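You operate a simulated robot arm through the tools that you are given. There is no shell and no other tool. Be economical: measure what you need, move in short steps, check, and stop when the job is done.

Carry out the task below with a simulated robot arm. There is one attempt and no reset: what you move stays moved.

Task
Put the 500 ml juice bottle from the parcel table top on the blue mat and the 375 ml juice bottle on the top of the crate bench. Take the small bottle from the back bench top and leave it on the space beside the bag holder. Take the small tub and put it on the top of the crate bench. Stack the green scoop from the back bench top on top of the blue scoop. Take the scrub pad and put it on the serving ledge right of the scale. Put the yellow bottle from the serving ledge right of the scale on the bench scale pan and the purple bottle on the front of the low white table. Put the coin cup labelled "10 CENT" from the serving ledge left of the scale on the low scale pan and the coin cup that says "20 CENT" on the back bench top. Put the cup in the inside of the water trough. Put the potato from the rinse bench on the glass shelf on the chilled counter. Any order will do. Set down upright: juice bottle, small bottle, bottle, cup.

The check looks at the end state, three seconds after you hand in, the way a careful person would. Anything else that was tipped, shoved, dropped, spilled or broken makes it a failure.

Robot
A 7-joint arm with a two-finger parallel gripper on a trunk, on a base that drives. Base frame: it is fixed to the floor where the robot stands at the start and does not move with it; the origin is under the middle of the robot, x ahead of it, y to its left, z up; the surface under the hand at the start is at about z = 800. Units: mm, rad, N and s.
With the tool pointing down near the work surface it reaches from about 100 to 520 mm from the robot's upright axis, wherever it stands. Its first joint turns from -2.897 to 2.897 rad. Places, roughly: back bench [500, 3700, 900]; bench scale pan (28x20 cm) [-940, 6780, 960]; blue mat (19x23 cm) [-3640, 2380, 780]; bottle [-1000, 4250, 1000]; coin cup [-1000, 3000, 750]; cup [-1250, 3750, 1000]; front of the low white table (20x17 cm) [440, 5380, 760]; glass shelf on the chilled counter [-1400, 3700, 1200]; inside of the water trough (37x26 cm) [-1220, 1380, 640]; juice bottle [500, -250, 1000]; low scale pan (28x20 cm) [580, 5100, 860]; potato (9x7x6 cm) [-3800, 8000, 900]; scoop [750, 4000, 750]; scrub pad (7x9x3 cm) [700, 4400, 900]; serving ledge right of the scale (17x95 cm) [-960, 4320, 840]; small bottle [750, 3250, 1000]; small tub (9x9x7 cm) [300, 3700, 900]; space beside the bag holder (18x19 cm) [460, 5580, 760]; top of the crate bench [-1200, 1800, 700]. Payload 1.57 kg.
Tool frame: the origin (TCP) lies between the finger pads and is the grasp point; the fingertips stand 30 mm ahead of it; z points along the fingers, y is the line along which they close. The gripper opens to 80 mm. The fingers are 17 mm wide and 12 mm thick; the gripper's body (40 by 82 mm) begins 80 mm behind the TCP.
Orientation is told as [roll, pitch, yaw] about the base's x, y, z axes, in that order, counted from this pose: with the fingers straight down and closing along the base's y, the tool's x points along the base's -x, its y along +y and its z along -z.

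Tools
- The arm moves only by the tool servo_tool. Its argument "motion" is a list of rows, each a list of 6 numbers: the shift along the base's x, y, z in units of 40 mm (1.0 is 40 mm), then the turn, a rotation vector about the base's x, y, z in units of 6 degrees (1.0 is 6 degrees). In form: [[x, y, z, ax, ay, az], ...]. A call has 1 to 20 rows; each row shifts and turns the commanded pose from where the row before left it. "claw" is the closure, from 0 (fully open) to 1 (shut), set as the call begins (left out, the last holds). A call with a number of a shift or a turn outside -1 to 1 is refused whole. Rows are played at 5 a second. More than 50 mm and 0.15 rad between two rows, or a gripper value outside its range, and nothing of the call is played. Where a pose cannot be reached the arm comes as near as it can. A force on the tool above 40 N (or 10 N above the force at the start of the call, whichever is more), or a blocked arm, ends the call early, and 0.2 s more pass. Each finger travels about 72 mm/s and halts on what it meets, pressing with about 25 N; the grip force reading is that of the motor and also rises with nothing between the fingers. The clock runs only during rows and for 0.2 s after the last one: add rows that do not move to give the fingers time. The reply holds the time, the measured pose of the TCP, the force on the tool along the base axes, the opening and the grip force, in the units named above and with some noise, with the torque about the TCP (base axes, N m) and any sound that the robot's microphone picked up.
- Cameras (640 x 400 px; columns grow to the right, rows downward): "scene" is now at [207.9, -52.2, 1589.1]; the picture's right is [-0.78, -0.63, 0.00], its down [-0.55, 0.68, -0.49] and it looks along [0.31, -0.38, -0.87] (base axes); focal length 268 px, centre (320, 200). "wrist" rides on the gripper at [72, -7, -122] in the tool frame; the picture's right is [0.09, 1.00, 0.00], its down [-0.84, 0.08, -0.54] and it looks along [-0.54, 0.05, 0.84] (tool axes); focal length 238 px, centre (320, 200).
- camera(camera): a new picture of that camera. No time passes.
- raise_lower(by): slides the trunk up (or, below 0, down) by that many mm; the arm and the scene camera ride with it, the base frame stays. It gives what a move gives, with no picture.
- roll_base(legs): drives the robot by 1 to 6 legs, each [ahead, left, turn to the left] in mm, mm and rad, along the robot's own axes; the way and the turn of a leg run together, so that a leg with both is an arc; at most 1500 mm and 3.142 rad a leg. The arm and the cameras ride along, it lands a little off, and it stops where it bumps. It gives what a move gives.
- head_to(pan, tilt): turns the head with the scene camera to pan (to the left, within 1.501 rad either way) and tilt (down, from -0.506 to 1.204), counted from straight ahead of the robot. It gives what a move gives.
- locate(camera, pixels): for up to 12 pixels [column, row] of the newest picture of that camera ("zoom" is the newest enlarged one), the place [x, y, z] in the base frame of the surface seen there, good to about 2 mm. No time passes.
- enlarge(camera, box): a new picture of the part [left, top, right, bottom] of that camera's present view, enlarged. No time passes.
- sign_off(): hands the job in; it is judged then, once.

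Go step by step. Measure first, check grasps and placings, and put right what went wrong. The budget is 378 turns and 330 pictures, counting those below and the enlarged ones. Unless the task says otherwise, let go and move clear before handing in, and close with one line.

The tools are called after "Call:" by a JSON object that holds its "method" and its "body". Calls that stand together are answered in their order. servo_tool: Moves the arm, as the interface text tells. Its arguments: {"type":"object","properties":{"motion":{"type":"array","items":{"type":"array","items":{"type":"number"}}},"claw":{"type":"number"}},"required":["motion"]} The other tools are called the same way: raise_lower (by) slides the trunk up or down; roll_base (legs) drives the base; head_to (pan, tilt) turns the head that bears the scene camera; camera (camera) takes a picture; locate (camera, pixels) gives the place of the surface under pixels of a picture; enlarge (camera, box) takes an enlarged picture of a part of a camera's view; sign_off () hands the job in.

At the start:

```text
time: 0.0
tcp_pos: [409.3, -129.6, 1056.8]
tcp_rot: [-0.001, 0.001, -0.002]
contact_force: [0.0, 0.1, -0.1]
moment: [0.0, -0.01, 0.01]
grip_width: 80.1
finger_force: 0.0
trunk travel left (down, up): [-843.0, 147.0]
robot x, y, heading: [-0.4, 1.3, 0.001]
head pan, tilt: [-0.894, 1.058]
```

scene: 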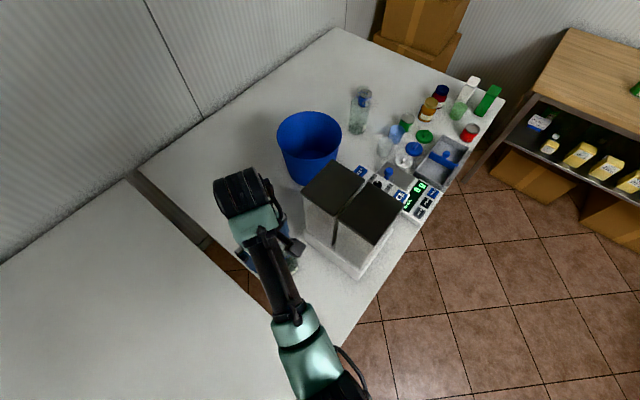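
wrist: 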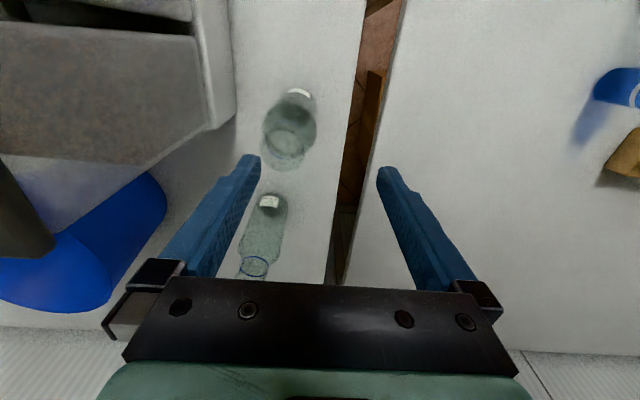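

The start pictures show a table on my right with bottles, a blue bucket and a scale. I'll look around first.

Call:
{"method": "head_to", "body": {"pan": 0, "tilt": 0.6}}

Call:
{"method": "camera", "body": {"camera": "scene"}}

Call:
{"method": "head_to", "body": {"pan": 1.4, "tilt": 0.4}}

Call:
{"method": "camera", "body": {"camera": "scene"}}

Call:
{"method": "head_to", "body": {"pan": -1.2, "tilt": 0.5}}

Call:
{"method": "camera", "body": {"camera": "scene"}}

```text
time: 1.2
tcp_pos: [407.9, -129.3, 1057.2]
tcp_rot: [-0.001, 0.0, 0.001]
contact_force: [-0.1, -0.2, 0.4]
moment: [0.03, 0.01, 0.02]
grip_width: 80.0
finger_force: 0.1
trunk travel left (down, up): [-843.0, 147.0]
robot x, y, heading: [-0.5, -1.8, 0.005]
head pan, tilt: [0.0, 0.6]
```

```text
327 pictures are left
```

scene: 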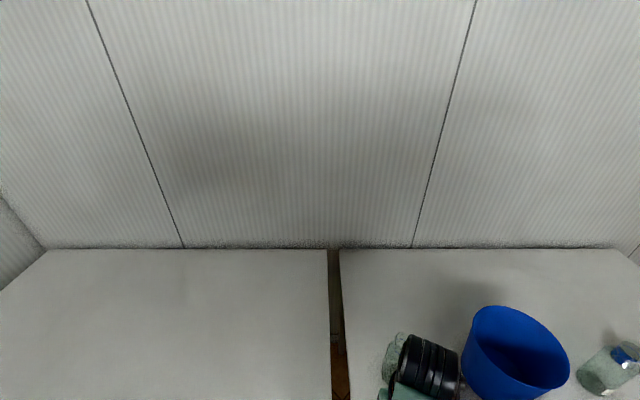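

```text
time: 2.7
tcp_pos: [410.1, -129.8, 1057.1]
tcp_rot: [0.001, 0.001, 0.0]
contact_force: [-0.1, -0.5, 1.2]
moment: [-0.02, 0.03, 0.02]
grip_width: 80.1
finger_force: 0.1
trunk travel left (down, up): [-843.0, 147.0]
robot x, y, heading: [0.1, 3.8, 0.004]
head pan, tilt: [1.4, 0.4]
```

```text
326 pictures are left
```

scene: 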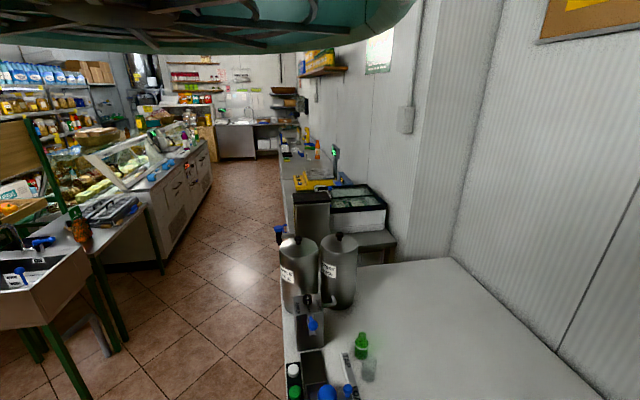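

```text
time: 5.1
tcp_pos: [409.2, -130.6, 1056.7]
tcp_rot: [0.0, -0.001, 0.0]
contact_force: [0.4, -0.1, 0.6]
moment: [-0.01, -0.01, 0.0]
grip_width: 79.8
finger_force: 0.1
trunk travel left (down, up): [-843.0, 147.0]
robot x, y, heading: [1.5, -1.9, 0.0]
head pan, tilt: [-1.201, 0.499]
```

```text
325 pictures are left
```

scene: 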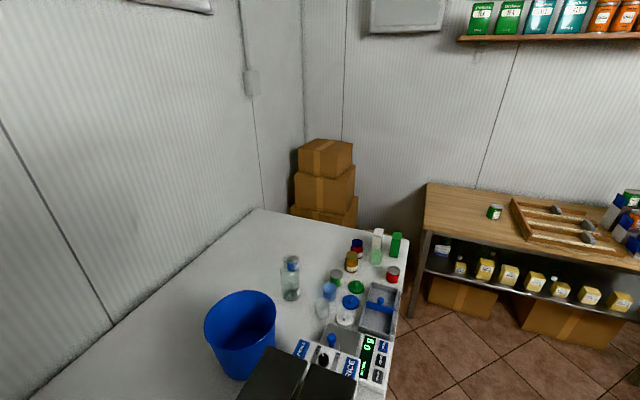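

Call:
{"method": "enlarge", "body": {"camera": "wrist", "box": [220, 60, 360, 300]}}

Call:
{"method": "locate", "body": {"camera": "wrist", "pixels": [[300, 93], [285, 140], [268, 200], [254, 266], [290, 160], [330, 100], [330, 250]]}}

Call:
{"method": "enlarge", "body": {"camera": "scene", "box": [200, 210, 420, 400]}}

Call:
{"method": "locate", "body": {"camera": "scene", "pixels": [[291, 258], [290, 296], [329, 275], [240, 295], [352, 262], [377, 235]]}}

```text
1.67 times, centred on (290, 180) of wrist
```

zoom: 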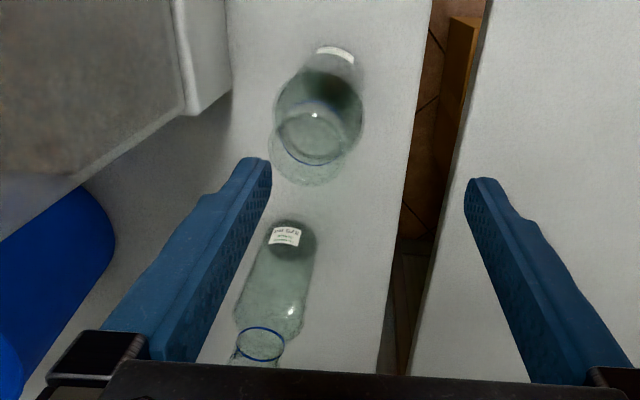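

```text
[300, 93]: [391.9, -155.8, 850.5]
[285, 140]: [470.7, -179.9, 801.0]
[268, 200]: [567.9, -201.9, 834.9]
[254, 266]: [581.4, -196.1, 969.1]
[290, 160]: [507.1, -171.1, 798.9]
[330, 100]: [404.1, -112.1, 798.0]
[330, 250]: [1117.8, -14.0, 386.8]
```

```text
2.11 times, centred on (310, 305) of scene
```

zoom: 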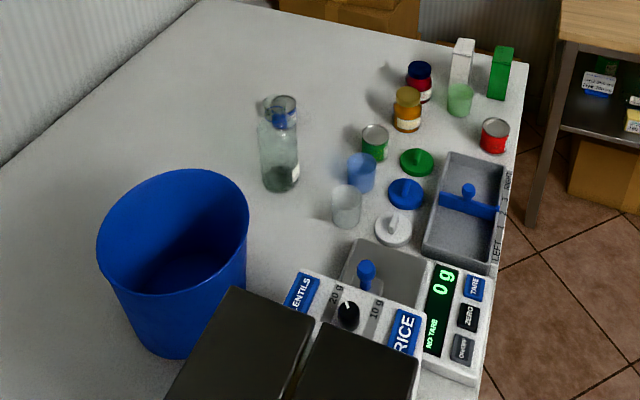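

```text
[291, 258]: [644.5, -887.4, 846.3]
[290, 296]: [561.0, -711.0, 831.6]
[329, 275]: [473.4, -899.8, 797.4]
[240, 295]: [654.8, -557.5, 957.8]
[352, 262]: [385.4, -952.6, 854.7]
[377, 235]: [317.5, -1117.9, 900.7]
```

Two glass bottles stand near the hand, near (430,-165) and (575,-200), and others near (560,-711). I'll swing the arm left for a clear view.

Call:
{"method": "servo_tool", "body": {"motion": [[0, 1, 0.5, 0, 0, 0], [0, 1, 0.5, 0, 0, 0], [0, 1, 0.5, 0, 0, 0], [0, 1, 0, 0, 0, 0], [0, 1, 0, 0, 0, 0], [0, 1, 0, 0, 0, 0], [0, 1, 0, 0, 0, 0], [0, 1, 0, 0, 0, 0]]}}

Call:
{"method": "head_to", "body": {"pan": -0.4, "tilt": 1.0}}

Call:
{"method": "camera", "body": {"camera": "scene"}}

Call:
{"method": "enlarge", "body": {"camera": "scene", "box": [220, 130, 380, 260]}}

```text
time: 6.9
tcp_pos: [407.9, 193.0, 1118.1]
tcp_rot: [0.0, 0.0, -0.004]
contact_force: [0.8, 1.1, -0.2]
moment: [0.01, 0.0, -0.03]
grip_width: 80.2
finger_force: 0.1
trunk travel left (down, up): [-843.0, 147.0]
robot x, y, heading: [0.4, 1.0, 0.001]
head pan, tilt: [-1.201, 0.499]
```

```text
time: 8.0
tcp_pos: [408.8, 192.1, 1118.3]
tcp_rot: [0.0, -0.001, 0.0]
contact_force: [-0.1, 0.5, 0.1]
moment: [0.01, 0.01, 0.01]
grip_width: 80.1
finger_force: 0.1
trunk travel left (down, up): [-843.0, 147.0]
robot x, y, heading: [1.7, -0.5, 0.0]
head pan, tilt: [-0.4, 1.0]
```

```text
322 pictures are left
```

scene: 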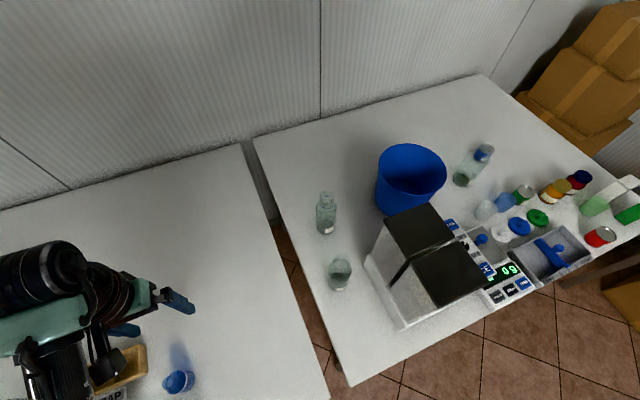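

```text
3.08 times, centred on (300, 195) of scene
```

zoom: 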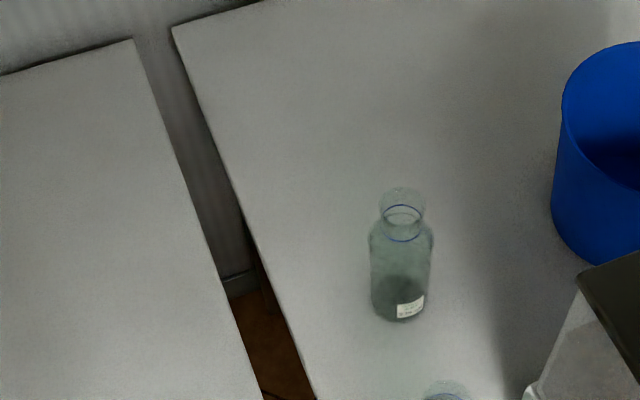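

Call:
{"method": "enlarge", "body": {"camera": "scene", "box": [300, 180, 370, 300]}}

Call:
{"method": "locate", "body": {"camera": "scene", "pixels": [[325, 230], [326, 196], [338, 284], [339, 264], [180, 380], [340, 340], [300, 260]]}}

Call:
{"method": "enlarge", "body": {"camera": "scene", "box": [310, 205, 345, 240]}}

Call:
{"method": "enlarge", "body": {"camera": "scene", "box": [440, 120, 640, 260]}}

```text
3.33 times, centred on (335, 240) of scene
```

zoom: 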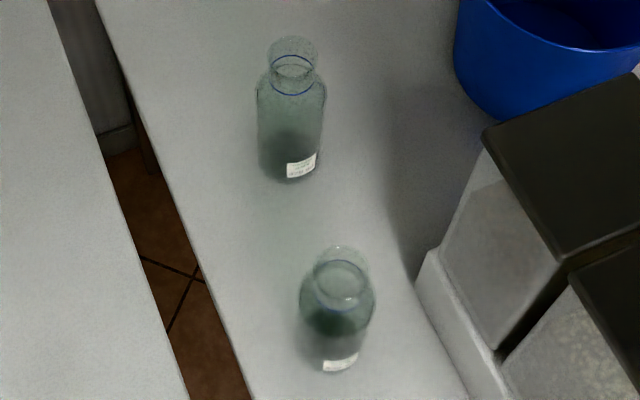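

```text
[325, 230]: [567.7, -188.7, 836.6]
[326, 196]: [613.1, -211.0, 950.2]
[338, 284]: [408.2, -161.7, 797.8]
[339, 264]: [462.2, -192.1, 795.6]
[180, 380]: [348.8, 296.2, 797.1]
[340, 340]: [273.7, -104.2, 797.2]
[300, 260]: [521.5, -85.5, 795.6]
```

```text
11.43 times, centred on (328, 222) of scene
```

zoom: 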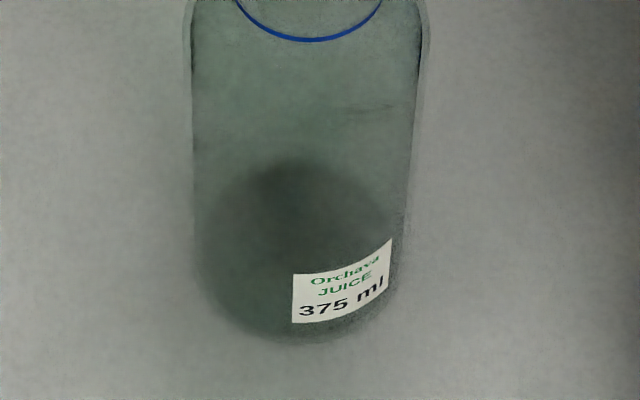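

```text
2.86 times, centred on (540, 190) of scene
```

zoom: 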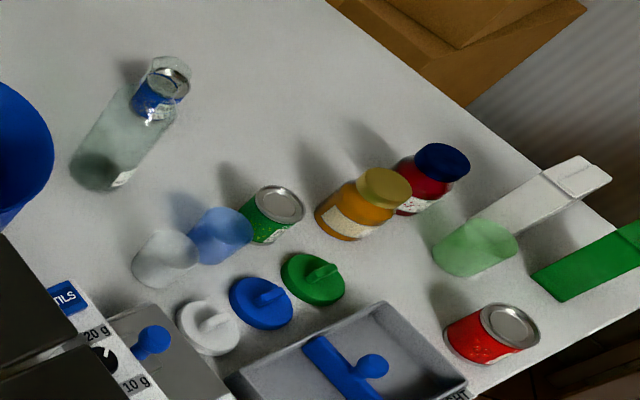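

Call:
{"method": "enlarge", "body": {"camera": "scene", "box": [322, 250, 357, 300]}}

Call:
{"method": "enlarge", "body": {"camera": "scene", "box": [455, 165, 490, 192]}}

Call:
{"method": "servo_tool", "body": {"motion": [[-1, 0, 0, 0, 0, 0], [-1, 0, 0, 0, 0, 0]]}}

Call:
{"method": "camera", "body": {"camera": "wrist"}}

```text
8.00 times, centred on (340, 275) of scene
```

zoom: 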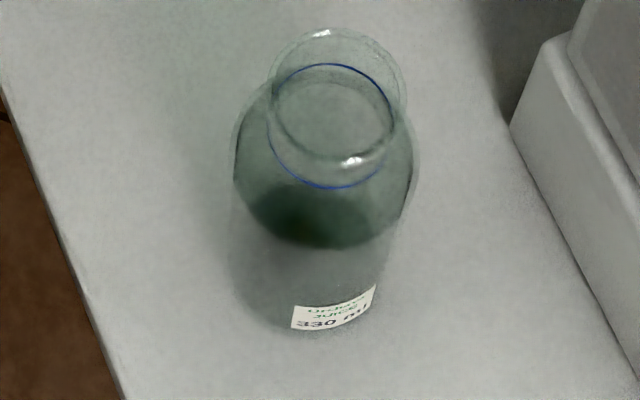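

```text
14.81 times, centred on (472, 178) of scene
```

zoom: 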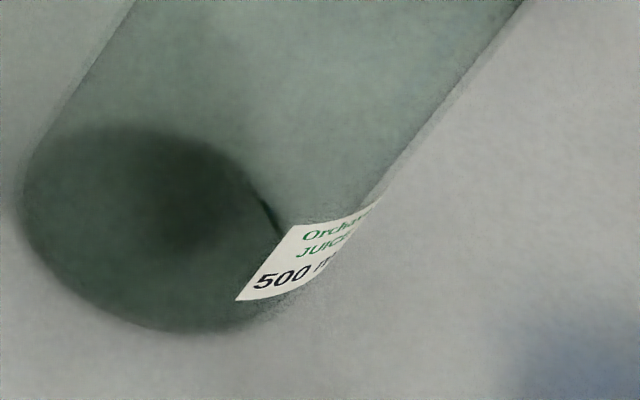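

```text
time: 8.6
tcp_pos: [327.2, 190.2, 1116.3]
tcp_rot: [0.0, -0.001, 0.001]
contact_force: [0.4, -0.8, 0.1]
moment: [0.01, -0.02, -0.03]
grip_width: 80.1
finger_force: 0.1
trunk travel left (down, up): [-843.0, 147.0]
robot x, y, heading: [1.6, -0.7, 0.004]
head pan, tilt: [-0.4, 1.0]
```

```text
315 pictures are left
```

wrist: 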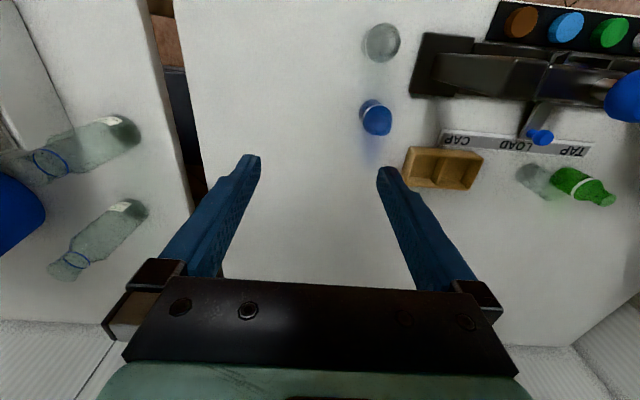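

A is the 330 ml, B at (570,-190) the 375 ml, C at (561,-711) the 500 ml. Measuring B's neck.

Call:
{"method": "enlarge", "body": {"camera": "scene", "box": [306, 182, 346, 242]}}

```text
6.67 times, centred on (326, 212) of scene
```

zoom: 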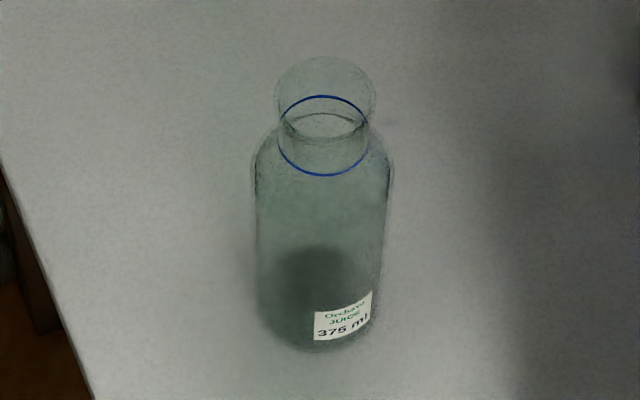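

Call:
{"method": "locate", "body": {"camera": "zoom", "pixels": [[322, 175], [322, 96], [279, 138], [368, 138], [343, 330], [275, 95], [376, 100], [322, 230], [318, 352], [258, 250], [385, 250]]}}

```text
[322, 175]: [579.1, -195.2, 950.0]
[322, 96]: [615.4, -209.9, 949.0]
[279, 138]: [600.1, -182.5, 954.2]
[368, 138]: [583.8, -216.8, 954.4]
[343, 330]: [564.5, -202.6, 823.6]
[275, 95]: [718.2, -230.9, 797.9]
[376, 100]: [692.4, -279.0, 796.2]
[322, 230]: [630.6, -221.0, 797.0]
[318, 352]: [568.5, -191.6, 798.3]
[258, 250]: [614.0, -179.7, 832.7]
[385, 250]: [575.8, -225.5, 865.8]
```

Call:
{"method": "head_to", "body": {"pan": -0.3, "tilt": 1.2}}

Call:
{"method": "camera", "body": {"camera": "scene"}}

Call:
{"method": "head_to", "body": {"pan": -1.4, "tilt": 1.2}}

Call:
{"method": "camera", "body": {"camera": "scene"}}

```text
time: 9.3
tcp_pos: [328.1, 190.6, 1117.4]
tcp_rot: [-0.001, -0.001, 0.001]
contact_force: [-0.6, 0.4, -0.4]
moment: [0.01, 0.0, -0.01]
grip_width: 80.1
finger_force: 0.1
trunk travel left (down, up): [-843.0, 147.0]
robot x, y, heading: [0.8, -1.3, 0.003]
head pan, tilt: [-0.3, 1.201]
```

```text
313 pictures are left
```

scene: 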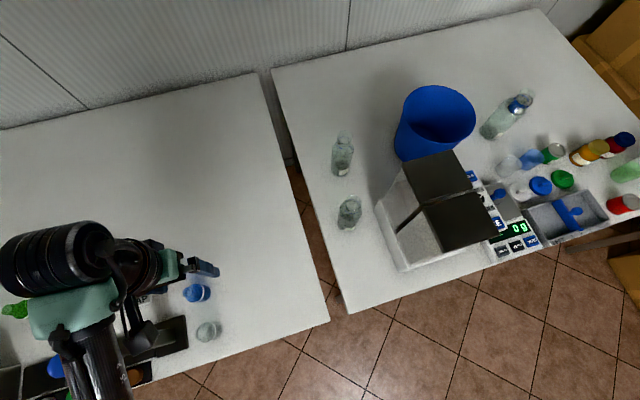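

```text
time: 10.7
tcp_pos: [328.2, 192.0, 1115.8]
tcp_rot: [0.0, 0.0, 0.001]
contact_force: [-0.4, 0.6, -0.2]
moment: [0.03, -0.03, 0.03]
grip_width: 80.1
finger_force: 0.0
trunk travel left (down, up): [-843.0, 147.0]
robot x, y, heading: [1.6, -1.1, 0.001]
head pan, tilt: [-1.4, 1.201]
```

```text
312 pictures are left
```

scene: 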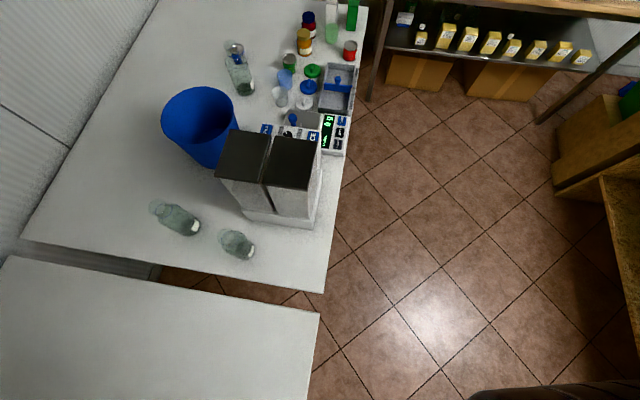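

The table edge is at about x=260 and the floor is clear. I'll shift right and creep forward carefully to bring the 375 ml bottle into reach.

Call:
{"method": "roll_base", "body": {"legs": [[0, -200, 0], [60, 0, 0]]}}

Call:
{"method": "roll_base", "body": {"legs": [[70, 0, 0]]}}

Call:
{"method": "locate", "body": {"camera": "scene", "pixels": [[320, 285], [330, 220], [175, 215], [240, 240]]}}

```text
time: 12.9
tcp_pos: [371.0, -8.6, 1115.3]
tcp_rot: [0.0, 0.002, 0.003]
contact_force: [0.5, -0.7, 1.1]
moment: [-0.01, 0.06, 0.0]
grip_width: 80.0
finger_force: 0.0
trunk travel left (down, up): [-843.0, 147.0]
robot x, y, heading: [38.8, -200.9, -0.001]
head pan, tilt: [-1.4, 1.201]
stopped in leg 2: the robot was blocked; the commanded pose is now the measured one
```

```text
time: 13.6
tcp_pos: [365.8, -8.5, 1115.7]
tcp_rot: [0.0, -0.002, 0.005]
contact_force: [0.0, 0.2, -0.2]
moment: [0.04, -0.02, -0.01]
grip_width: 79.9
finger_force: 0.1
trunk travel left (down, up): [-843.0, 147.0]
robot x, y, heading: [41.1, -202.6, 0.004]
head pan, tilt: [-1.4, 1.201]
stopped in leg 1: the robot was blocked; the commanded pose is now the measured one
```

```text
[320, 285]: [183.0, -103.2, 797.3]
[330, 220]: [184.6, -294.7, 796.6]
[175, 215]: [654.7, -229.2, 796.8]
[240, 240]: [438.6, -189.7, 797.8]
```

Blocked at x=41 by the table, so 597 needs a bit more reach. I'll move above the bottle with the tool tilted 36° outward.

Call:
{"method": "servo_tool", "body": {"motion": [[0.5, -1, 0, 0, -1, 0], [0.5, -1, 0, 0, -1, 0], [0.5, -1, 0, 0, -1, 0], [0.5, -1, 0, 0, -1, 0], [0.5, -0.83, 0, 0, -1, 0], [0.5, 0, 0, 0, -1, 0]]}}

Call:
{"method": "camera", "body": {"camera": "wrist"}}

```text
time: 15.0
tcp_pos: [490.1, -201.3, 1114.7]
tcp_rot: [-0.005, -0.633, 0.007]
contact_force: [0.2, 0.0, 0.8]
moment: [0.04, -0.01, 0.0]
grip_width: 80.0
finger_force: 0.1
trunk travel left (down, up): [-843.0, 147.0]
robot x, y, heading: [39.4, -201.1, 0.003]
head pan, tilt: [-1.4, 1.201]
```

```text
311 pictures are left
```

wrist: 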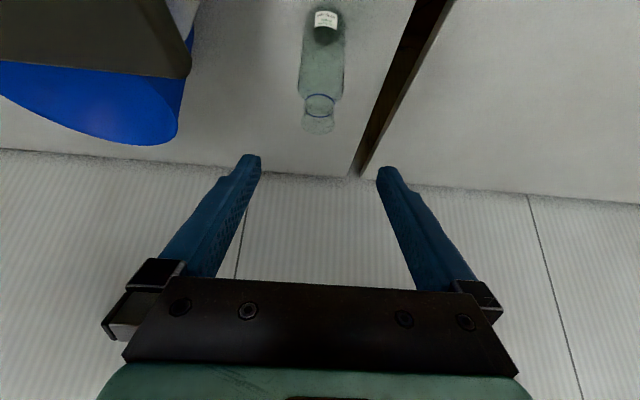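

Call:
{"method": "enlarge", "body": {"camera": "wrist", "box": [280, 0, 360, 140]}}

Call:
{"method": "locate", "body": {"camera": "wrist", "pixels": [[305, 104], [334, 104], [320, 95], [319, 116], [326, 20], [302, 60], [342, 60]]}}

```text
2.86 times, centred on (320, 70) of wrist
```

zoom: 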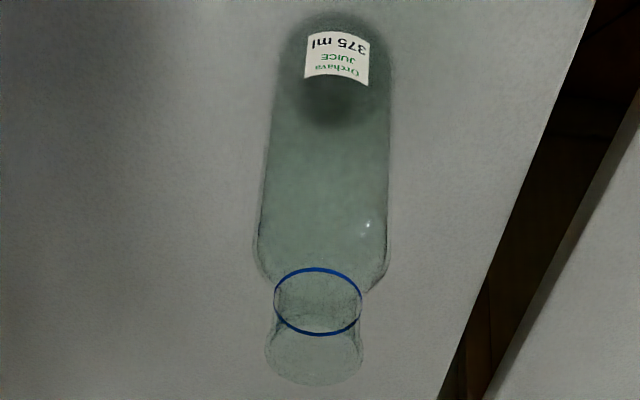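

```text
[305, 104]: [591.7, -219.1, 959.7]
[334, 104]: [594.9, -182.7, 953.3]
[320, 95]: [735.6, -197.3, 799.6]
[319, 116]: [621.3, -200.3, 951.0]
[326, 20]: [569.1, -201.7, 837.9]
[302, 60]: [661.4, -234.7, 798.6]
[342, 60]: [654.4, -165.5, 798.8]
```

Ring centre (597,-200), z≈952; body about 60 mm wide. I'll reduce tilt to 12° and go above it at z≈1070 to test reach.

Call:
{"method": "servo_tool", "body": {"motion": [[0.7, 0, 0, 0, 1, 0], [0.7, 0, 0, 0, 1, 0], [0.7, 0, -0.5, 0, 1, 0], [0.575, 0, -0.6, 0, 1, 0]]}}

Call:
{"method": "servo_tool", "body": {"motion": [[0, 0, 0, 0, 0, 0]]}}

```text
time: 16.0
tcp_pos: [594.7, -199.7, 1071.4]
tcp_rot: [-0.001, -0.208, 0.003]
contact_force: [-0.3, 0.7, 0.6]
moment: [0.04, 0.02, 0.02]
grip_width: 80.3
finger_force: 0.1
trunk travel left (down, up): [-843.0, 147.0]
robot x, y, heading: [35.4, -195.4, 0.008]
head pan, tilt: [-1.4, 1.201]
```

```text
time: 16.4
tcp_pos: [595.8, -199.3, 1071.5]
tcp_rot: [-0.002, -0.209, 0.005]
contact_force: [-1.3, 0.0, -0.3]
moment: [0.02, 0.02, 0.0]
grip_width: 79.8
finger_force: 0.2
trunk travel left (down, up): [-843.0, 147.0]
robot x, y, heading: [38.5, -198.4, 0.003]
head pan, tilt: [-1.4, 1.201]
```

Call:
{"method": "raise_lower", "body": {"by": -153}}

Call:
{"method": "camera", "body": {"camera": "wrist"}}

```text
time: 18.1
tcp_pos: [593.8, -198.9, 917.6]
tcp_rot: [-0.002, -0.209, 0.007]
contact_force: [0.5, 0.1, -0.1]
moment: [0.01, -0.01, 0.01]
grip_width: 80.1
finger_force: 0.1
trunk travel left (down, up): [-690.0, 300.0]
robot x, y, heading: [38.6, -202.6, 0.004]
head pan, tilt: [-1.4, 1.201]
```

```text
309 pictures are left
```

wrist: 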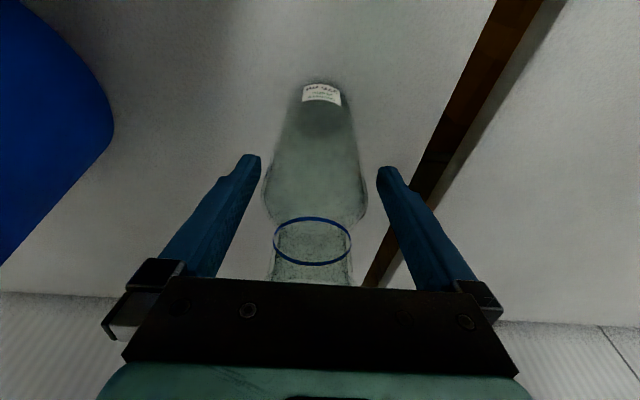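

Bottle is centred between the fingers. Closing.

Call:
{"method": "servo_tool", "body": {"motion": [[0, 0, 0, 0, 0, 0], [0, 0, 0, 0, 0, 0], [0, 0, 0, 0, 0, 0], [0, 0, 0, 0, 0, 0]], "claw": 1}}

Call:
{"method": "raise_lower", "body": {"by": 160}}

Call:
{"method": "camera", "body": {"camera": "wrist"}}

```text
time: 19.1
tcp_pos: [593.9, -199.6, 919.7]
tcp_rot: [-0.001, -0.211, 0.004]
contact_force: [0.2, -0.6, 0.4]
moment: [0.06, -0.05, -0.02]
grip_width: 63.1
finger_force: 24.5
trunk travel left (down, up): [-690.0, 300.0]
robot x, y, heading: [39.9, -198.8, 0.002]
head pan, tilt: [-1.4, 1.201]
```

```text
time: 21.0
tcp_pos: [594.4, -198.8, 1079.3]
tcp_rot: [-0.003, -0.209, 0.007]
contact_force: [1.1, -0.4, -2.0]
moment: [-0.01, 0.0, 0.02]
grip_width: 63.2
finger_force: 25.3
trunk travel left (down, up): [-850.0, 140.0]
robot x, y, heading: [41.6, -204.7, 0.003]
head pan, tilt: [-1.4, 1.201]
```

```text
308 pictures are left
```

wrist: 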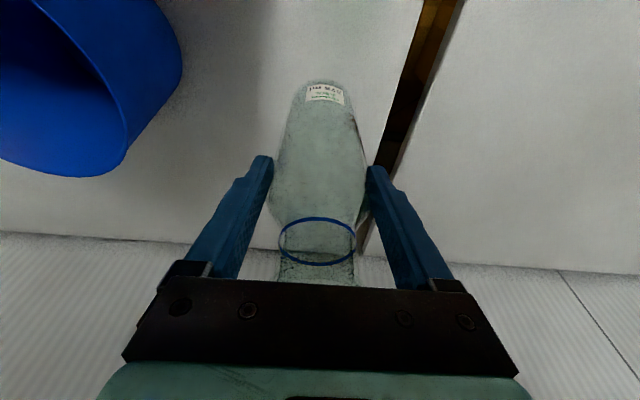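

The bottle is lifted and held. Raising further to clear the 330 ml bottle, then backing off.

Call:
{"method": "raise_lower", "body": {"by": 130}}

Call:
{"method": "roll_base", "body": {"legs": [[-350, 0, 0]]}}

Call:
{"method": "servo_tool", "body": {"motion": [[-1, 0, 0, 0, 0.5, 0], [-1, 0, 0, 0, 0.5, 0], [-1, 0, 0, 0, 0.5, 0], [-1, 0, 0, 0, 0.5, 0], [-0.5, 0, 0, 0, 0, 0]]}}

Call:
{"method": "head_to", "body": {"pan": 1.5, "tilt": 0.6}}

Call:
{"method": "camera", "body": {"camera": "scene"}}

```text
time: 22.6
tcp_pos: [594.6, -200.1, 1208.6]
tcp_rot: [-0.001, -0.211, 0.005]
contact_force: [0.5, 0.2, -2.2]
moment: [0.0, 0.03, -0.01]
grip_width: 63.1
finger_force: 24.7
trunk travel left (down, up): [-980.0, 10.0]
robot x, y, heading: [40.7, -201.0, 0.003]
head pan, tilt: [-1.4, 1.201]
```

```text
time: 24.8
tcp_pos: [246.5, -201.8, 1208.6]
tcp_rot: [-0.003, -0.209, 0.005]
contact_force: [0.0, -1.1, -2.0]
moment: [0.0, 0.01, 0.02]
grip_width: 63.0
finger_force: 25.4
trunk travel left (down, up): [-980.0, 10.0]
robot x, y, heading: [-306.0, -203.2, 0.002]
head pan, tilt: [-1.4, 1.201]
```

```text
time: 26.0
tcp_pos: [64.5, -201.0, 1209.5]
tcp_rot: [0.0, 0.001, 0.006]
contact_force: [0.5, 0.4, -1.6]
moment: [0.02, -0.05, 0.0]
grip_width: 63.1
finger_force: 25.8
trunk travel left (down, up): [-980.0, 10.0]
robot x, y, heading: [-305.4, -201.3, 0.009]
head pan, tilt: [-1.4, 1.201]
```

```text
time: 28.6
tcp_pos: [66.3, -200.7, 1209.0]
tcp_rot: [0.0, 0.0, 0.005]
contact_force: [-0.6, -0.6, -3.2]
moment: [-0.02, 0.01, 0.02]
grip_width: 63.2
finger_force: 24.9
trunk travel left (down, up): [-980.0, 10.0]
robot x, y, heading: [-304.4, -201.2, 0.01]
head pan, tilt: [1.499, 0.6]
```

```text
307 pictures are left
```

scene: 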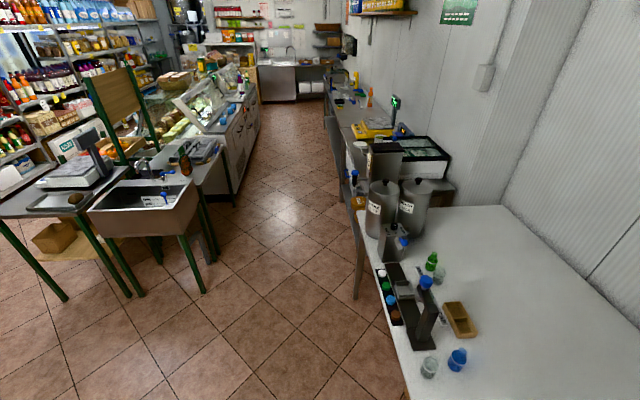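

Call:
{"method": "enlarge", "body": {"camera": "scene", "box": [0, 90, 260, 280]}}

Call:
{"method": "locate", "body": {"camera": "scene", "pixels": [[160, 200], [200, 210], [125, 225], [210, 165], [170, 160], [60, 205], [200, 290], [235, 205], [185, 230], [340, 120], [350, 300], [225, 130]]}}

```text
2.11 times, centred on (130, 185) of scene
```

zoom: 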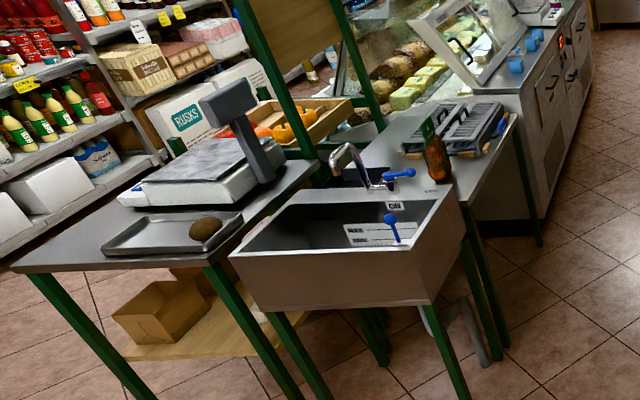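

```text
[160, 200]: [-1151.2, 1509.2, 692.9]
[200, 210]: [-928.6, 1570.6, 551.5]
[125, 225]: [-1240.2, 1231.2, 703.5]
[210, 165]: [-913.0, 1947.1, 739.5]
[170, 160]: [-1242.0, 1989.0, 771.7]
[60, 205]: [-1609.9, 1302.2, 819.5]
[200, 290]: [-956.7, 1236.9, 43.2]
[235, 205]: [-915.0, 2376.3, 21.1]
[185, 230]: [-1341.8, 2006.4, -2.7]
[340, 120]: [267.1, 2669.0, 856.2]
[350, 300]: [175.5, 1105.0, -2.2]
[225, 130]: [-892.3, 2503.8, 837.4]
```

Path along the aisle (x≈-300) is clear. I'll drive up to y≈1850 and face the crate bench.

Call:
{"method": "roll_base", "body": {"legs": [[0, 0, 1.565], [1500, 0, 0], [550, 0, 0], [0, 0, 1.571]]}}

Call:
{"method": "head_to", "body": {"pan": 0, "tilt": 0.9}}

Call:
{"method": "camera", "body": {"camera": "scene"}}

```text
time: 46.2
tcp_pos: [-672.7, 1821.0, 1209.2]
tcp_rot: [0.0, -0.003, 3.111]
contact_force: [0.1, -1.0, -3.3]
moment: [-0.04, 0.02, -0.02]
grip_width: 63.1
finger_force: 25.2
trunk travel left (down, up): [-980.0, 10.0]
robot x, y, heading: [-298.7, 1809.7, 3.112]
head pan, tilt: [1.499, 0.6]
```

```text
time: 47.8
tcp_pos: [-672.5, 1820.9, 1208.8]
tcp_rot: [0.0, -0.001, 3.109]
contact_force: [-0.2, 0.3, -2.2]
moment: [-0.03, 0.02, -0.04]
grip_width: 63.4
finger_force: 25.1
trunk travel left (down, up): [-980.0, 10.0]
robot x, y, heading: [-298.3, 1814.3, 3.109]
head pan, tilt: [0.0, 0.901]
```

```text
305 pictures are left
```

scene: 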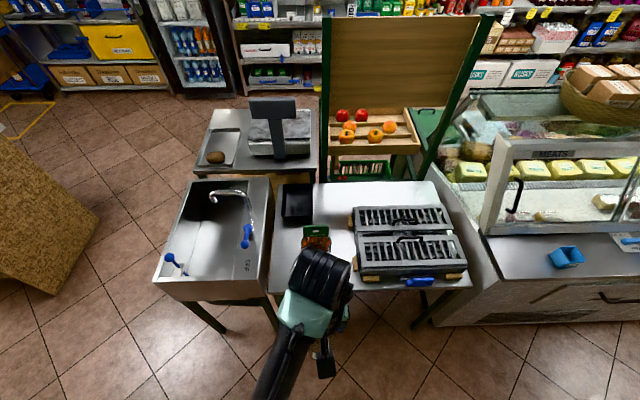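

Call:
{"method": "enlarge", "body": {"camera": "scene", "box": [260, 170, 480, 310]}}

Call:
{"method": "locate", "body": {"camera": "scene", "pixels": [[280, 250], [278, 285], [335, 235], [340, 270], [282, 222], [312, 222], [355, 270], [353, 210], [330, 190], [335, 215], [318, 245], [300, 240]]}}

```text
2.86 times, centred on (370, 240) of scene
```

zoom: 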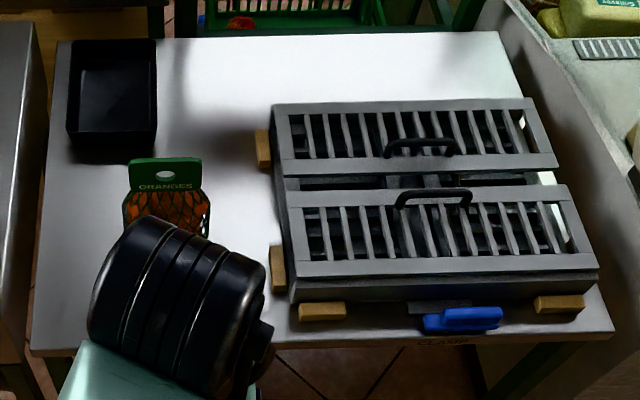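

```text
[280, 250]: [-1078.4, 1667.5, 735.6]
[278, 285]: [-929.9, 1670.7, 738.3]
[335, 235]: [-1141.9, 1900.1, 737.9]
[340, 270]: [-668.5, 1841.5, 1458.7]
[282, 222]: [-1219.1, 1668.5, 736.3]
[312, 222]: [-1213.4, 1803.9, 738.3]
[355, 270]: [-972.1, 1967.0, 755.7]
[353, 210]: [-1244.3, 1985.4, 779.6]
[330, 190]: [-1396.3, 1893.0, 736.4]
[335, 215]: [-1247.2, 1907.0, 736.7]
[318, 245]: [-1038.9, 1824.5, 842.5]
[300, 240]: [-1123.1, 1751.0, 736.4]
```

Bench top is z=737 with free space along its left strip (y 1640–1770), oranges bag at (-1040,1825). I'll place the 375 ml bottle near (-960,1700).

Call:
{"method": "roll_base", "body": {"legs": [[250, 110, 0]]}}

Call:
{"method": "servo_tool", "body": {"motion": [[-0.5, 0, 0, 0, 0.5, 0], [-0.5, 0, 0, 0, 0.5, 0], [0, 0, 0, 0, 0.5, 0], [0, 0, 0, 0, 0.5, 0]]}}

Call:
{"method": "camera", "body": {"camera": "scene"}}

Call:
{"method": "camera", "body": {"camera": "wrist"}}

```text
time: 49.7
tcp_pos: [-922.6, 1718.4, 1209.5]
tcp_rot: [0.0, -0.002, 3.107]
contact_force: [-0.1, 0.2, -2.0]
moment: [0.01, -0.03, 0.02]
grip_width: 63.3
finger_force: 25.2
trunk travel left (down, up): [-980.0, 10.0]
robot x, y, heading: [-550.6, 1704.8, 3.111]
head pan, tilt: [0.0, 0.901]
```

```text
time: 50.7
tcp_pos: [-963.8, 1719.0, 1208.2]
tcp_rot: [0.005, -0.211, 3.106]
contact_force: [-0.3, 1.1, -3.3]
moment: [0.0, 0.0, 0.0]
grip_width: 63.2
finger_force: 24.8
trunk travel left (down, up): [-980.0, 10.0]
robot x, y, heading: [-550.7, 1705.0, 3.109]
head pan, tilt: [0.0, 0.901]
```

```text
303 pictures are left
```

scene: 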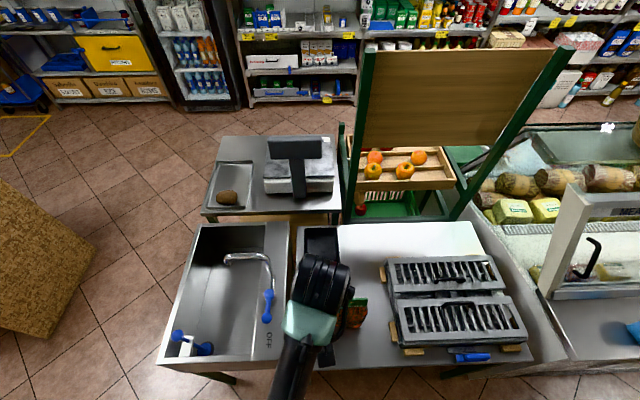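

```text
302 pictures are left
```

wrist: 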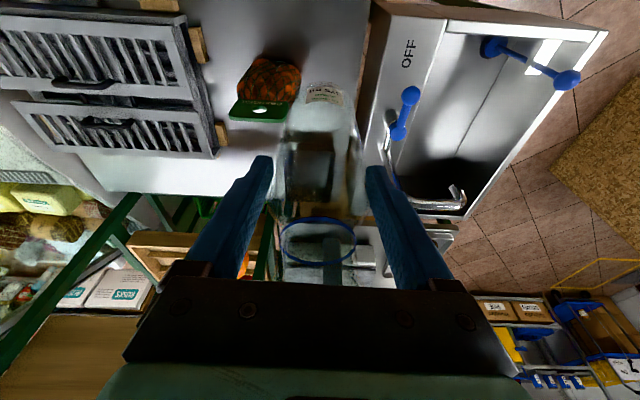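

Call:
{"method": "locate", "body": {"camera": "wrist", "pixels": [[297, 90], [285, 115], [258, 110], [350, 60], [372, 60], [393, 30]]}}

Call:
{"method": "servo_tool", "body": {"motion": [[0, -0.4, 0, 0, 0, 0], [0, 0, 0, 0, 0, 0]]}}

Call:
{"method": "raise_lower", "body": {"by": -320}}

Call:
{"method": "camera", "body": {"camera": "wrist"}}

```text
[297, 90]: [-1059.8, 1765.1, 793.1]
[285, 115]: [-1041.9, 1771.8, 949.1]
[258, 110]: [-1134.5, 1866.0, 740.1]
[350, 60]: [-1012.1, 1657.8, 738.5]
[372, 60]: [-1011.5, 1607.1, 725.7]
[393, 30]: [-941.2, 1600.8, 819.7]
```

```text
time: 51.3
tcp_pos: [-961.7, 1702.9, 1207.8]
tcp_rot: [0.006, -0.21, 3.104]
contact_force: [-0.3, -0.9, -2.5]
moment: [0.03, -0.04, 0.0]
grip_width: 63.0
finger_force: 24.4
trunk travel left (down, up): [-980.0, 10.0]
robot x, y, heading: [-549.5, 1703.6, 3.107]
head pan, tilt: [0.0, 0.901]
```

```text
time: 54.5
tcp_pos: [-962.3, 1701.9, 888.5]
tcp_rot: [0.007, -0.209, 3.106]
contact_force: [-0.2, 0.0, -2.5]
moment: [0.01, -0.02, -0.02]
grip_width: 63.2
finger_force: 24.8
trunk travel left (down, up): [-660.0, 330.0]
robot x, y, heading: [-548.0, 1707.1, 3.109]
head pan, tilt: [0.0, 0.901]
```

```text
301 pictures are left
```

wrist: 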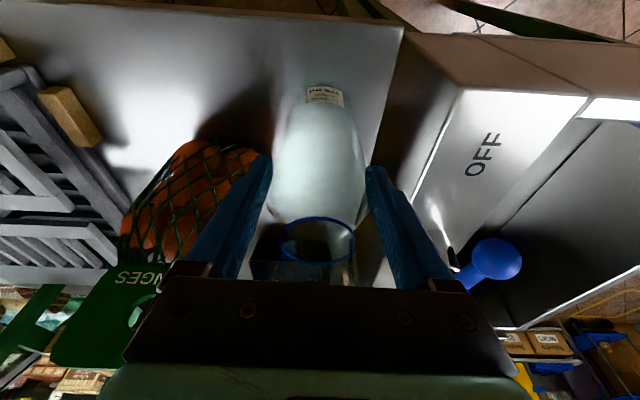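

Bottle is upright above free bench space. Lowering to contact.

Call:
{"method": "servo_tool", "body": {"motion": [[0, 0, -0.5, 0, 0, 0], [0, 0, -0.1, 0, 0, 0], [0, 0, -0.1, 0, 0, 0], [0, 0, 0, 0, 0, 0]]}}

Call:
{"method": "servo_tool", "body": {"motion": [[0, 0, -0.05, 0, 0, 0], [0, 0, -0.05, 0, 0, 0], [0, 0, 0, 0, 0, 0]]}}

```text
time: 55.5
tcp_pos: [-963.4, 1702.1, 861.4]
tcp_rot: [0.007, -0.209, 3.107]
contact_force: [0.8, 0.0, -1.8]
moment: [-0.01, -0.01, 0.0]
grip_width: 63.2
finger_force: 25.1
trunk travel left (down, up): [-660.0, 330.0]
robot x, y, heading: [-548.2, 1707.1, 3.114]
head pan, tilt: [0.0, 0.901]
```

```text
time: 56.3
tcp_pos: [-962.5, 1702.7, 859.7]
tcp_rot: [0.006, -0.214, 3.107]
contact_force: [-1.8, 0.5, 15.6]
moment: [0.53, 0.28, 0.03]
grip_width: 63.2
finger_force: 25.0
trunk travel left (down, up): [-660.0, 330.0]
robot x, y, heading: [-549.8, 1706.7, 3.105]
head pan, tilt: [0.0, 0.901]
```

Contact at 15 N. Release and rise.

Call:
{"method": "servo_tool", "body": {"motion": [[0, 0, 0.05, 0, 0, 0], [0, 0, 0, 0, 0, 0], [0, 0, 0, 0, 0, 0]], "claw": 0}}

Call:
{"method": "raise_lower", "body": {"by": 200}}

Call:
{"method": "camera", "body": {"camera": "wrist"}}

```text
time: 57.1
tcp_pos: [-962.2, 1702.2, 859.2]
tcp_rot: [0.008, -0.208, 3.105]
contact_force: [-0.1, -0.2, -0.1]
moment: [0.0, 0.0, 0.01]
grip_width: 79.8
finger_force: 0.2
trunk travel left (down, up): [-660.0, 330.0]
robot x, y, heading: [-549.8, 1706.7, 3.107]
head pan, tilt: [0.0, 0.901]
```

```text
time: 59.2
tcp_pos: [-962.2, 1701.9, 1057.8]
tcp_rot: [0.007, -0.21, 3.106]
contact_force: [0.4, -0.4, 0.3]
moment: [-0.03, 0.03, -0.01]
grip_width: 79.9
finger_force: 0.0
trunk travel left (down, up): [-860.0, 130.0]
robot x, y, heading: [-551.0, 1703.1, 3.109]
head pan, tilt: [0.0, 0.901]
```

```text
300 pictures are left
```

wrist: 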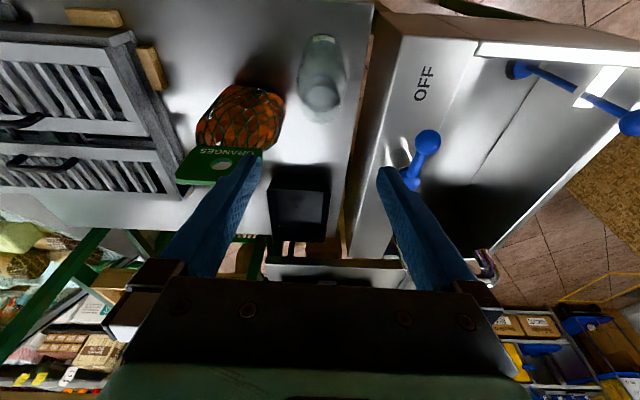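

375 ml bottle stands upright on the bench. Next: coin cups on the serving ledge near (-1000,3000).

Call:
{"method": "roll_base", "body": {"legs": [[-220, 0, 0], [0, -1300, 0]]}}

Call:
{"method": "head_to", "body": {"pan": 0, "tilt": 0.8}}

Call:
{"method": "camera", "body": {"camera": "scene"}}

```text
time: 67.0
tcp_pos: [-713.0, 2984.9, 1059.0]
tcp_rot: [0.007, -0.21, 3.121]
contact_force: [1.1, -0.5, 0.3]
moment: [0.01, 0.02, -0.02]
grip_width: 80.0
finger_force: 0.1
trunk travel left (down, up): [-860.0, 130.0]
robot x, y, heading: [-298.3, 2995.2, 3.122]
head pan, tilt: [0.0, 0.901]
```

```text
time: 67.7
tcp_pos: [-713.5, 2984.5, 1060.3]
tcp_rot: [0.005, -0.21, 3.118]
contact_force: [0.8, 0.5, 0.1]
moment: [0.04, 0.01, 0.0]
grip_width: 80.0
finger_force: 0.1
trunk travel left (down, up): [-860.0, 130.0]
robot x, y, heading: [-300.8, 2993.2, 3.122]
head pan, tilt: [0.0, 0.799]
```

```text
299 pictures are left
```

scene: 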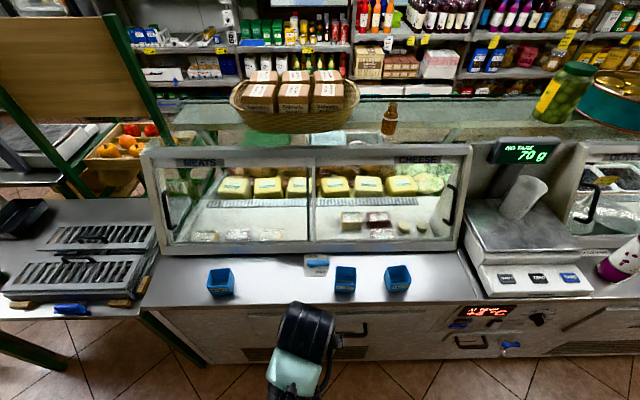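

Call:
{"method": "enlarge", "body": {"camera": "scene", "box": [190, 240, 430, 310]}}

Call:
{"method": "enlarge", "body": {"camera": "scene", "box": [460, 120, 640, 360]}}

Call:
{"method": "locate", "body": {"camera": "scene", "pixels": [[220, 290], [345, 288], [397, 287], [221, 268], [345, 266], [396, 266], [318, 295], [540, 200], [610, 265], [389, 120], [510, 208], [318, 260]]}}

```text
2.67 times, centred on (310, 275) of scene
```

zoom: 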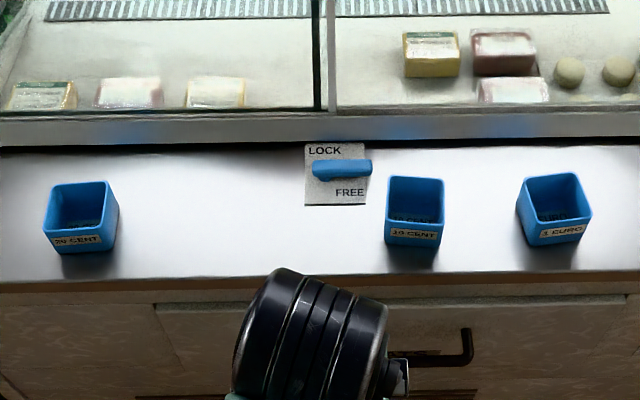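

```text
1.67 times, centred on (550, 240) of scene
```

zoom: 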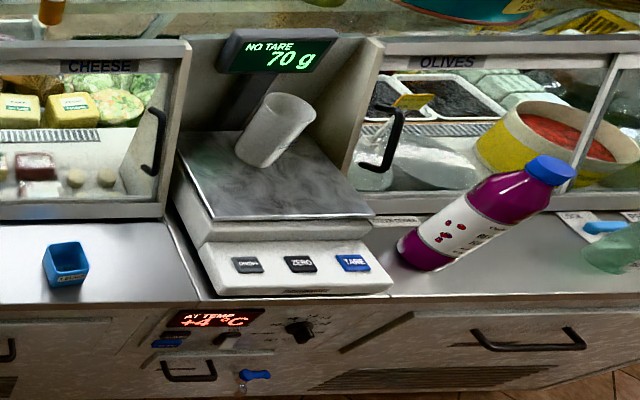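

```text
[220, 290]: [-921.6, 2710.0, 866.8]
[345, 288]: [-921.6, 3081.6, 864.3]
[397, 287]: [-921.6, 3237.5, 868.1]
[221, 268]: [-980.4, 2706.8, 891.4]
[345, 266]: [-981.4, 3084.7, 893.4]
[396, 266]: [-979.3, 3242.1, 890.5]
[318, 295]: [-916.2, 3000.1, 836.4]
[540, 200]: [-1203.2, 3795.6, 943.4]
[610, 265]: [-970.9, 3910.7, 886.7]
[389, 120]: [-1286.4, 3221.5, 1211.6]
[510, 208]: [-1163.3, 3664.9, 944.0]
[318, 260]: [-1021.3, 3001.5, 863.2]
```

Call:
{"method": "enlarge", "body": {"camera": "scene", "box": [200, 260, 240, 302]}}

Call:
{"method": "enlarge", "body": {"camera": "scene", "box": [325, 258, 365, 300]}}

Call:
{"method": "locate", "body": {"camera": "zoom", "pixels": [[205, 90], [440, 90], [210, 300], [430, 300], [320, 140], [320, 205]]}}

```text
9.52 times, centred on (220, 281) of scene
```

zoom: 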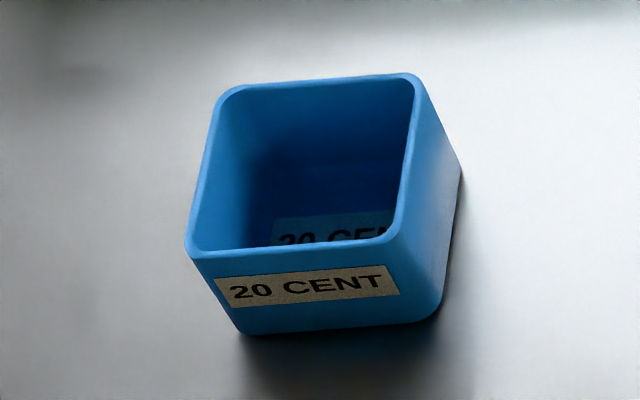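

```text
9.52 times, centred on (345, 279) of scene
```

zoom: 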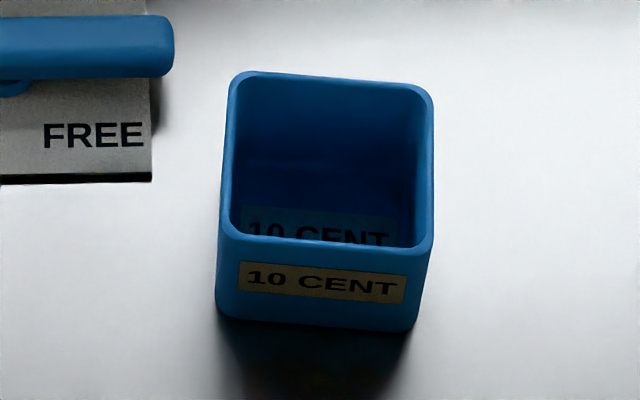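

```text
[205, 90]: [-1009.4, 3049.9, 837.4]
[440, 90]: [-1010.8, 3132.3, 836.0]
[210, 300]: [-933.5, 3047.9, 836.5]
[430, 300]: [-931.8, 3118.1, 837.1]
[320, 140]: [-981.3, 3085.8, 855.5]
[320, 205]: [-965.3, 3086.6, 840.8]
```

10 CENT is the middle cup around (-951,3084), 20 CENT the left at (-950,2709). Drive closer and put the hand above the 10 CENT cup.

Call:
{"method": "roll_base", "body": {"legs": [[200, -100, 0]]}}

Call:
{"method": "servo_tool", "body": {"motion": [[-0.3, 0, 0, 0, -0.5, 0], [-0.4, 0, 0, 0, -0.5, 0], [-0.3, 0, 0, 0, -0.5, 0], [0, 0, 0, 0, -0.5, 0], [0, 0, 0, 0, 0, 0]]}}

Call:
{"method": "camera", "body": {"camera": "wrist"}}

```text
time: 69.4
tcp_pos: [-910.7, 3087.4, 1059.5]
tcp_rot: [0.006, -0.21, 3.123]
contact_force: [0.0, 0.5, -0.2]
moment: [0.01, 0.02, -0.05]
grip_width: 79.9
finger_force: 0.0
trunk travel left (down, up): [-860.0, 130.0]
robot x, y, heading: [-496.7, 3100.3, 3.123]
head pan, tilt: [0.0, 0.799]
```

```text
time: 70.6
tcp_pos: [-948.9, 3087.7, 1058.8]
tcp_rot: [0.003, 0.0, 3.126]
contact_force: [-0.2, 0.0, -1.1]
moment: [0.03, 0.03, -0.01]
grip_width: 80.2
finger_force: 0.1
trunk travel left (down, up): [-860.0, 130.0]
robot x, y, heading: [-493.0, 3097.6, 3.125]
head pan, tilt: [0.0, 0.799]
```

```text
294 pictures are left
```

wrist: 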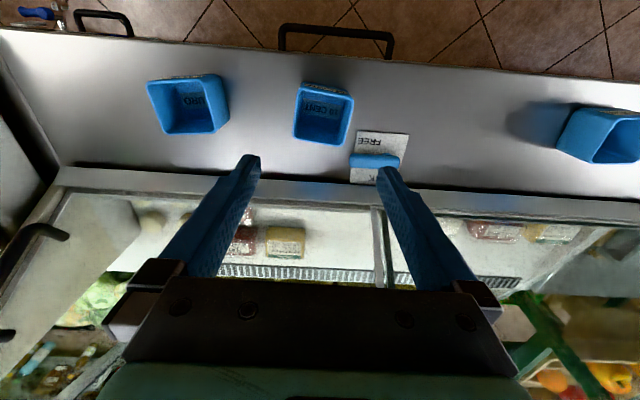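

Call:
{"method": "enlarge", "body": {"camera": "wrist", "box": [270, 60, 380, 160]}}

Call:
{"method": "locate", "body": {"camera": "wrist", "pixels": [[294, 135], [348, 141], [353, 97], [303, 84], [325, 111], [296, 110], [352, 115], [321, 144]]}}

```text
4.00 times, centred on (325, 110) of wrist
```

zoom: 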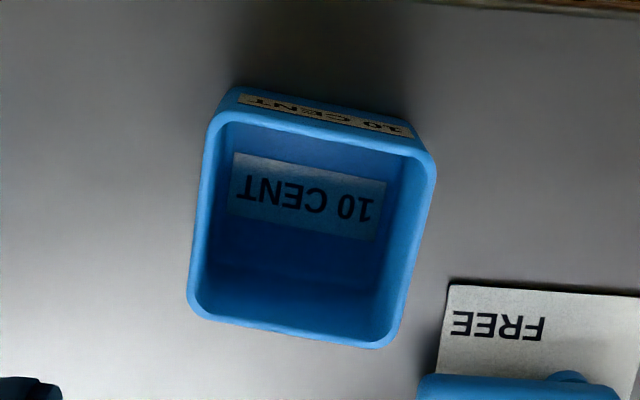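

```text
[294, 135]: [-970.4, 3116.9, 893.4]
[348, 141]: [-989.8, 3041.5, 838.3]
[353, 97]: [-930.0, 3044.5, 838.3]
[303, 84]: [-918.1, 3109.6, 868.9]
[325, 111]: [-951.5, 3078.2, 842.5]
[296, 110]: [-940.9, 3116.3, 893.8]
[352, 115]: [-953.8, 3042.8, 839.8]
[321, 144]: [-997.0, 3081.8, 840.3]
```

Call:
{"method": "locate", "body": {"camera": "zoom", "pixels": [[216, 116], [428, 160], [194, 306], [388, 342], [203, 220], [415, 250], [320, 136], [290, 326]]}}

```text
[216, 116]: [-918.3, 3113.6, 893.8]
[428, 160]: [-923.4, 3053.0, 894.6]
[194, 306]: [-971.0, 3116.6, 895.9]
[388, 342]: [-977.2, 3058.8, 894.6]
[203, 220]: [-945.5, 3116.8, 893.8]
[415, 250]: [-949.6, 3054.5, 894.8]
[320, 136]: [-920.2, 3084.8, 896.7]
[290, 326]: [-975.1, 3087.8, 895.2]
```

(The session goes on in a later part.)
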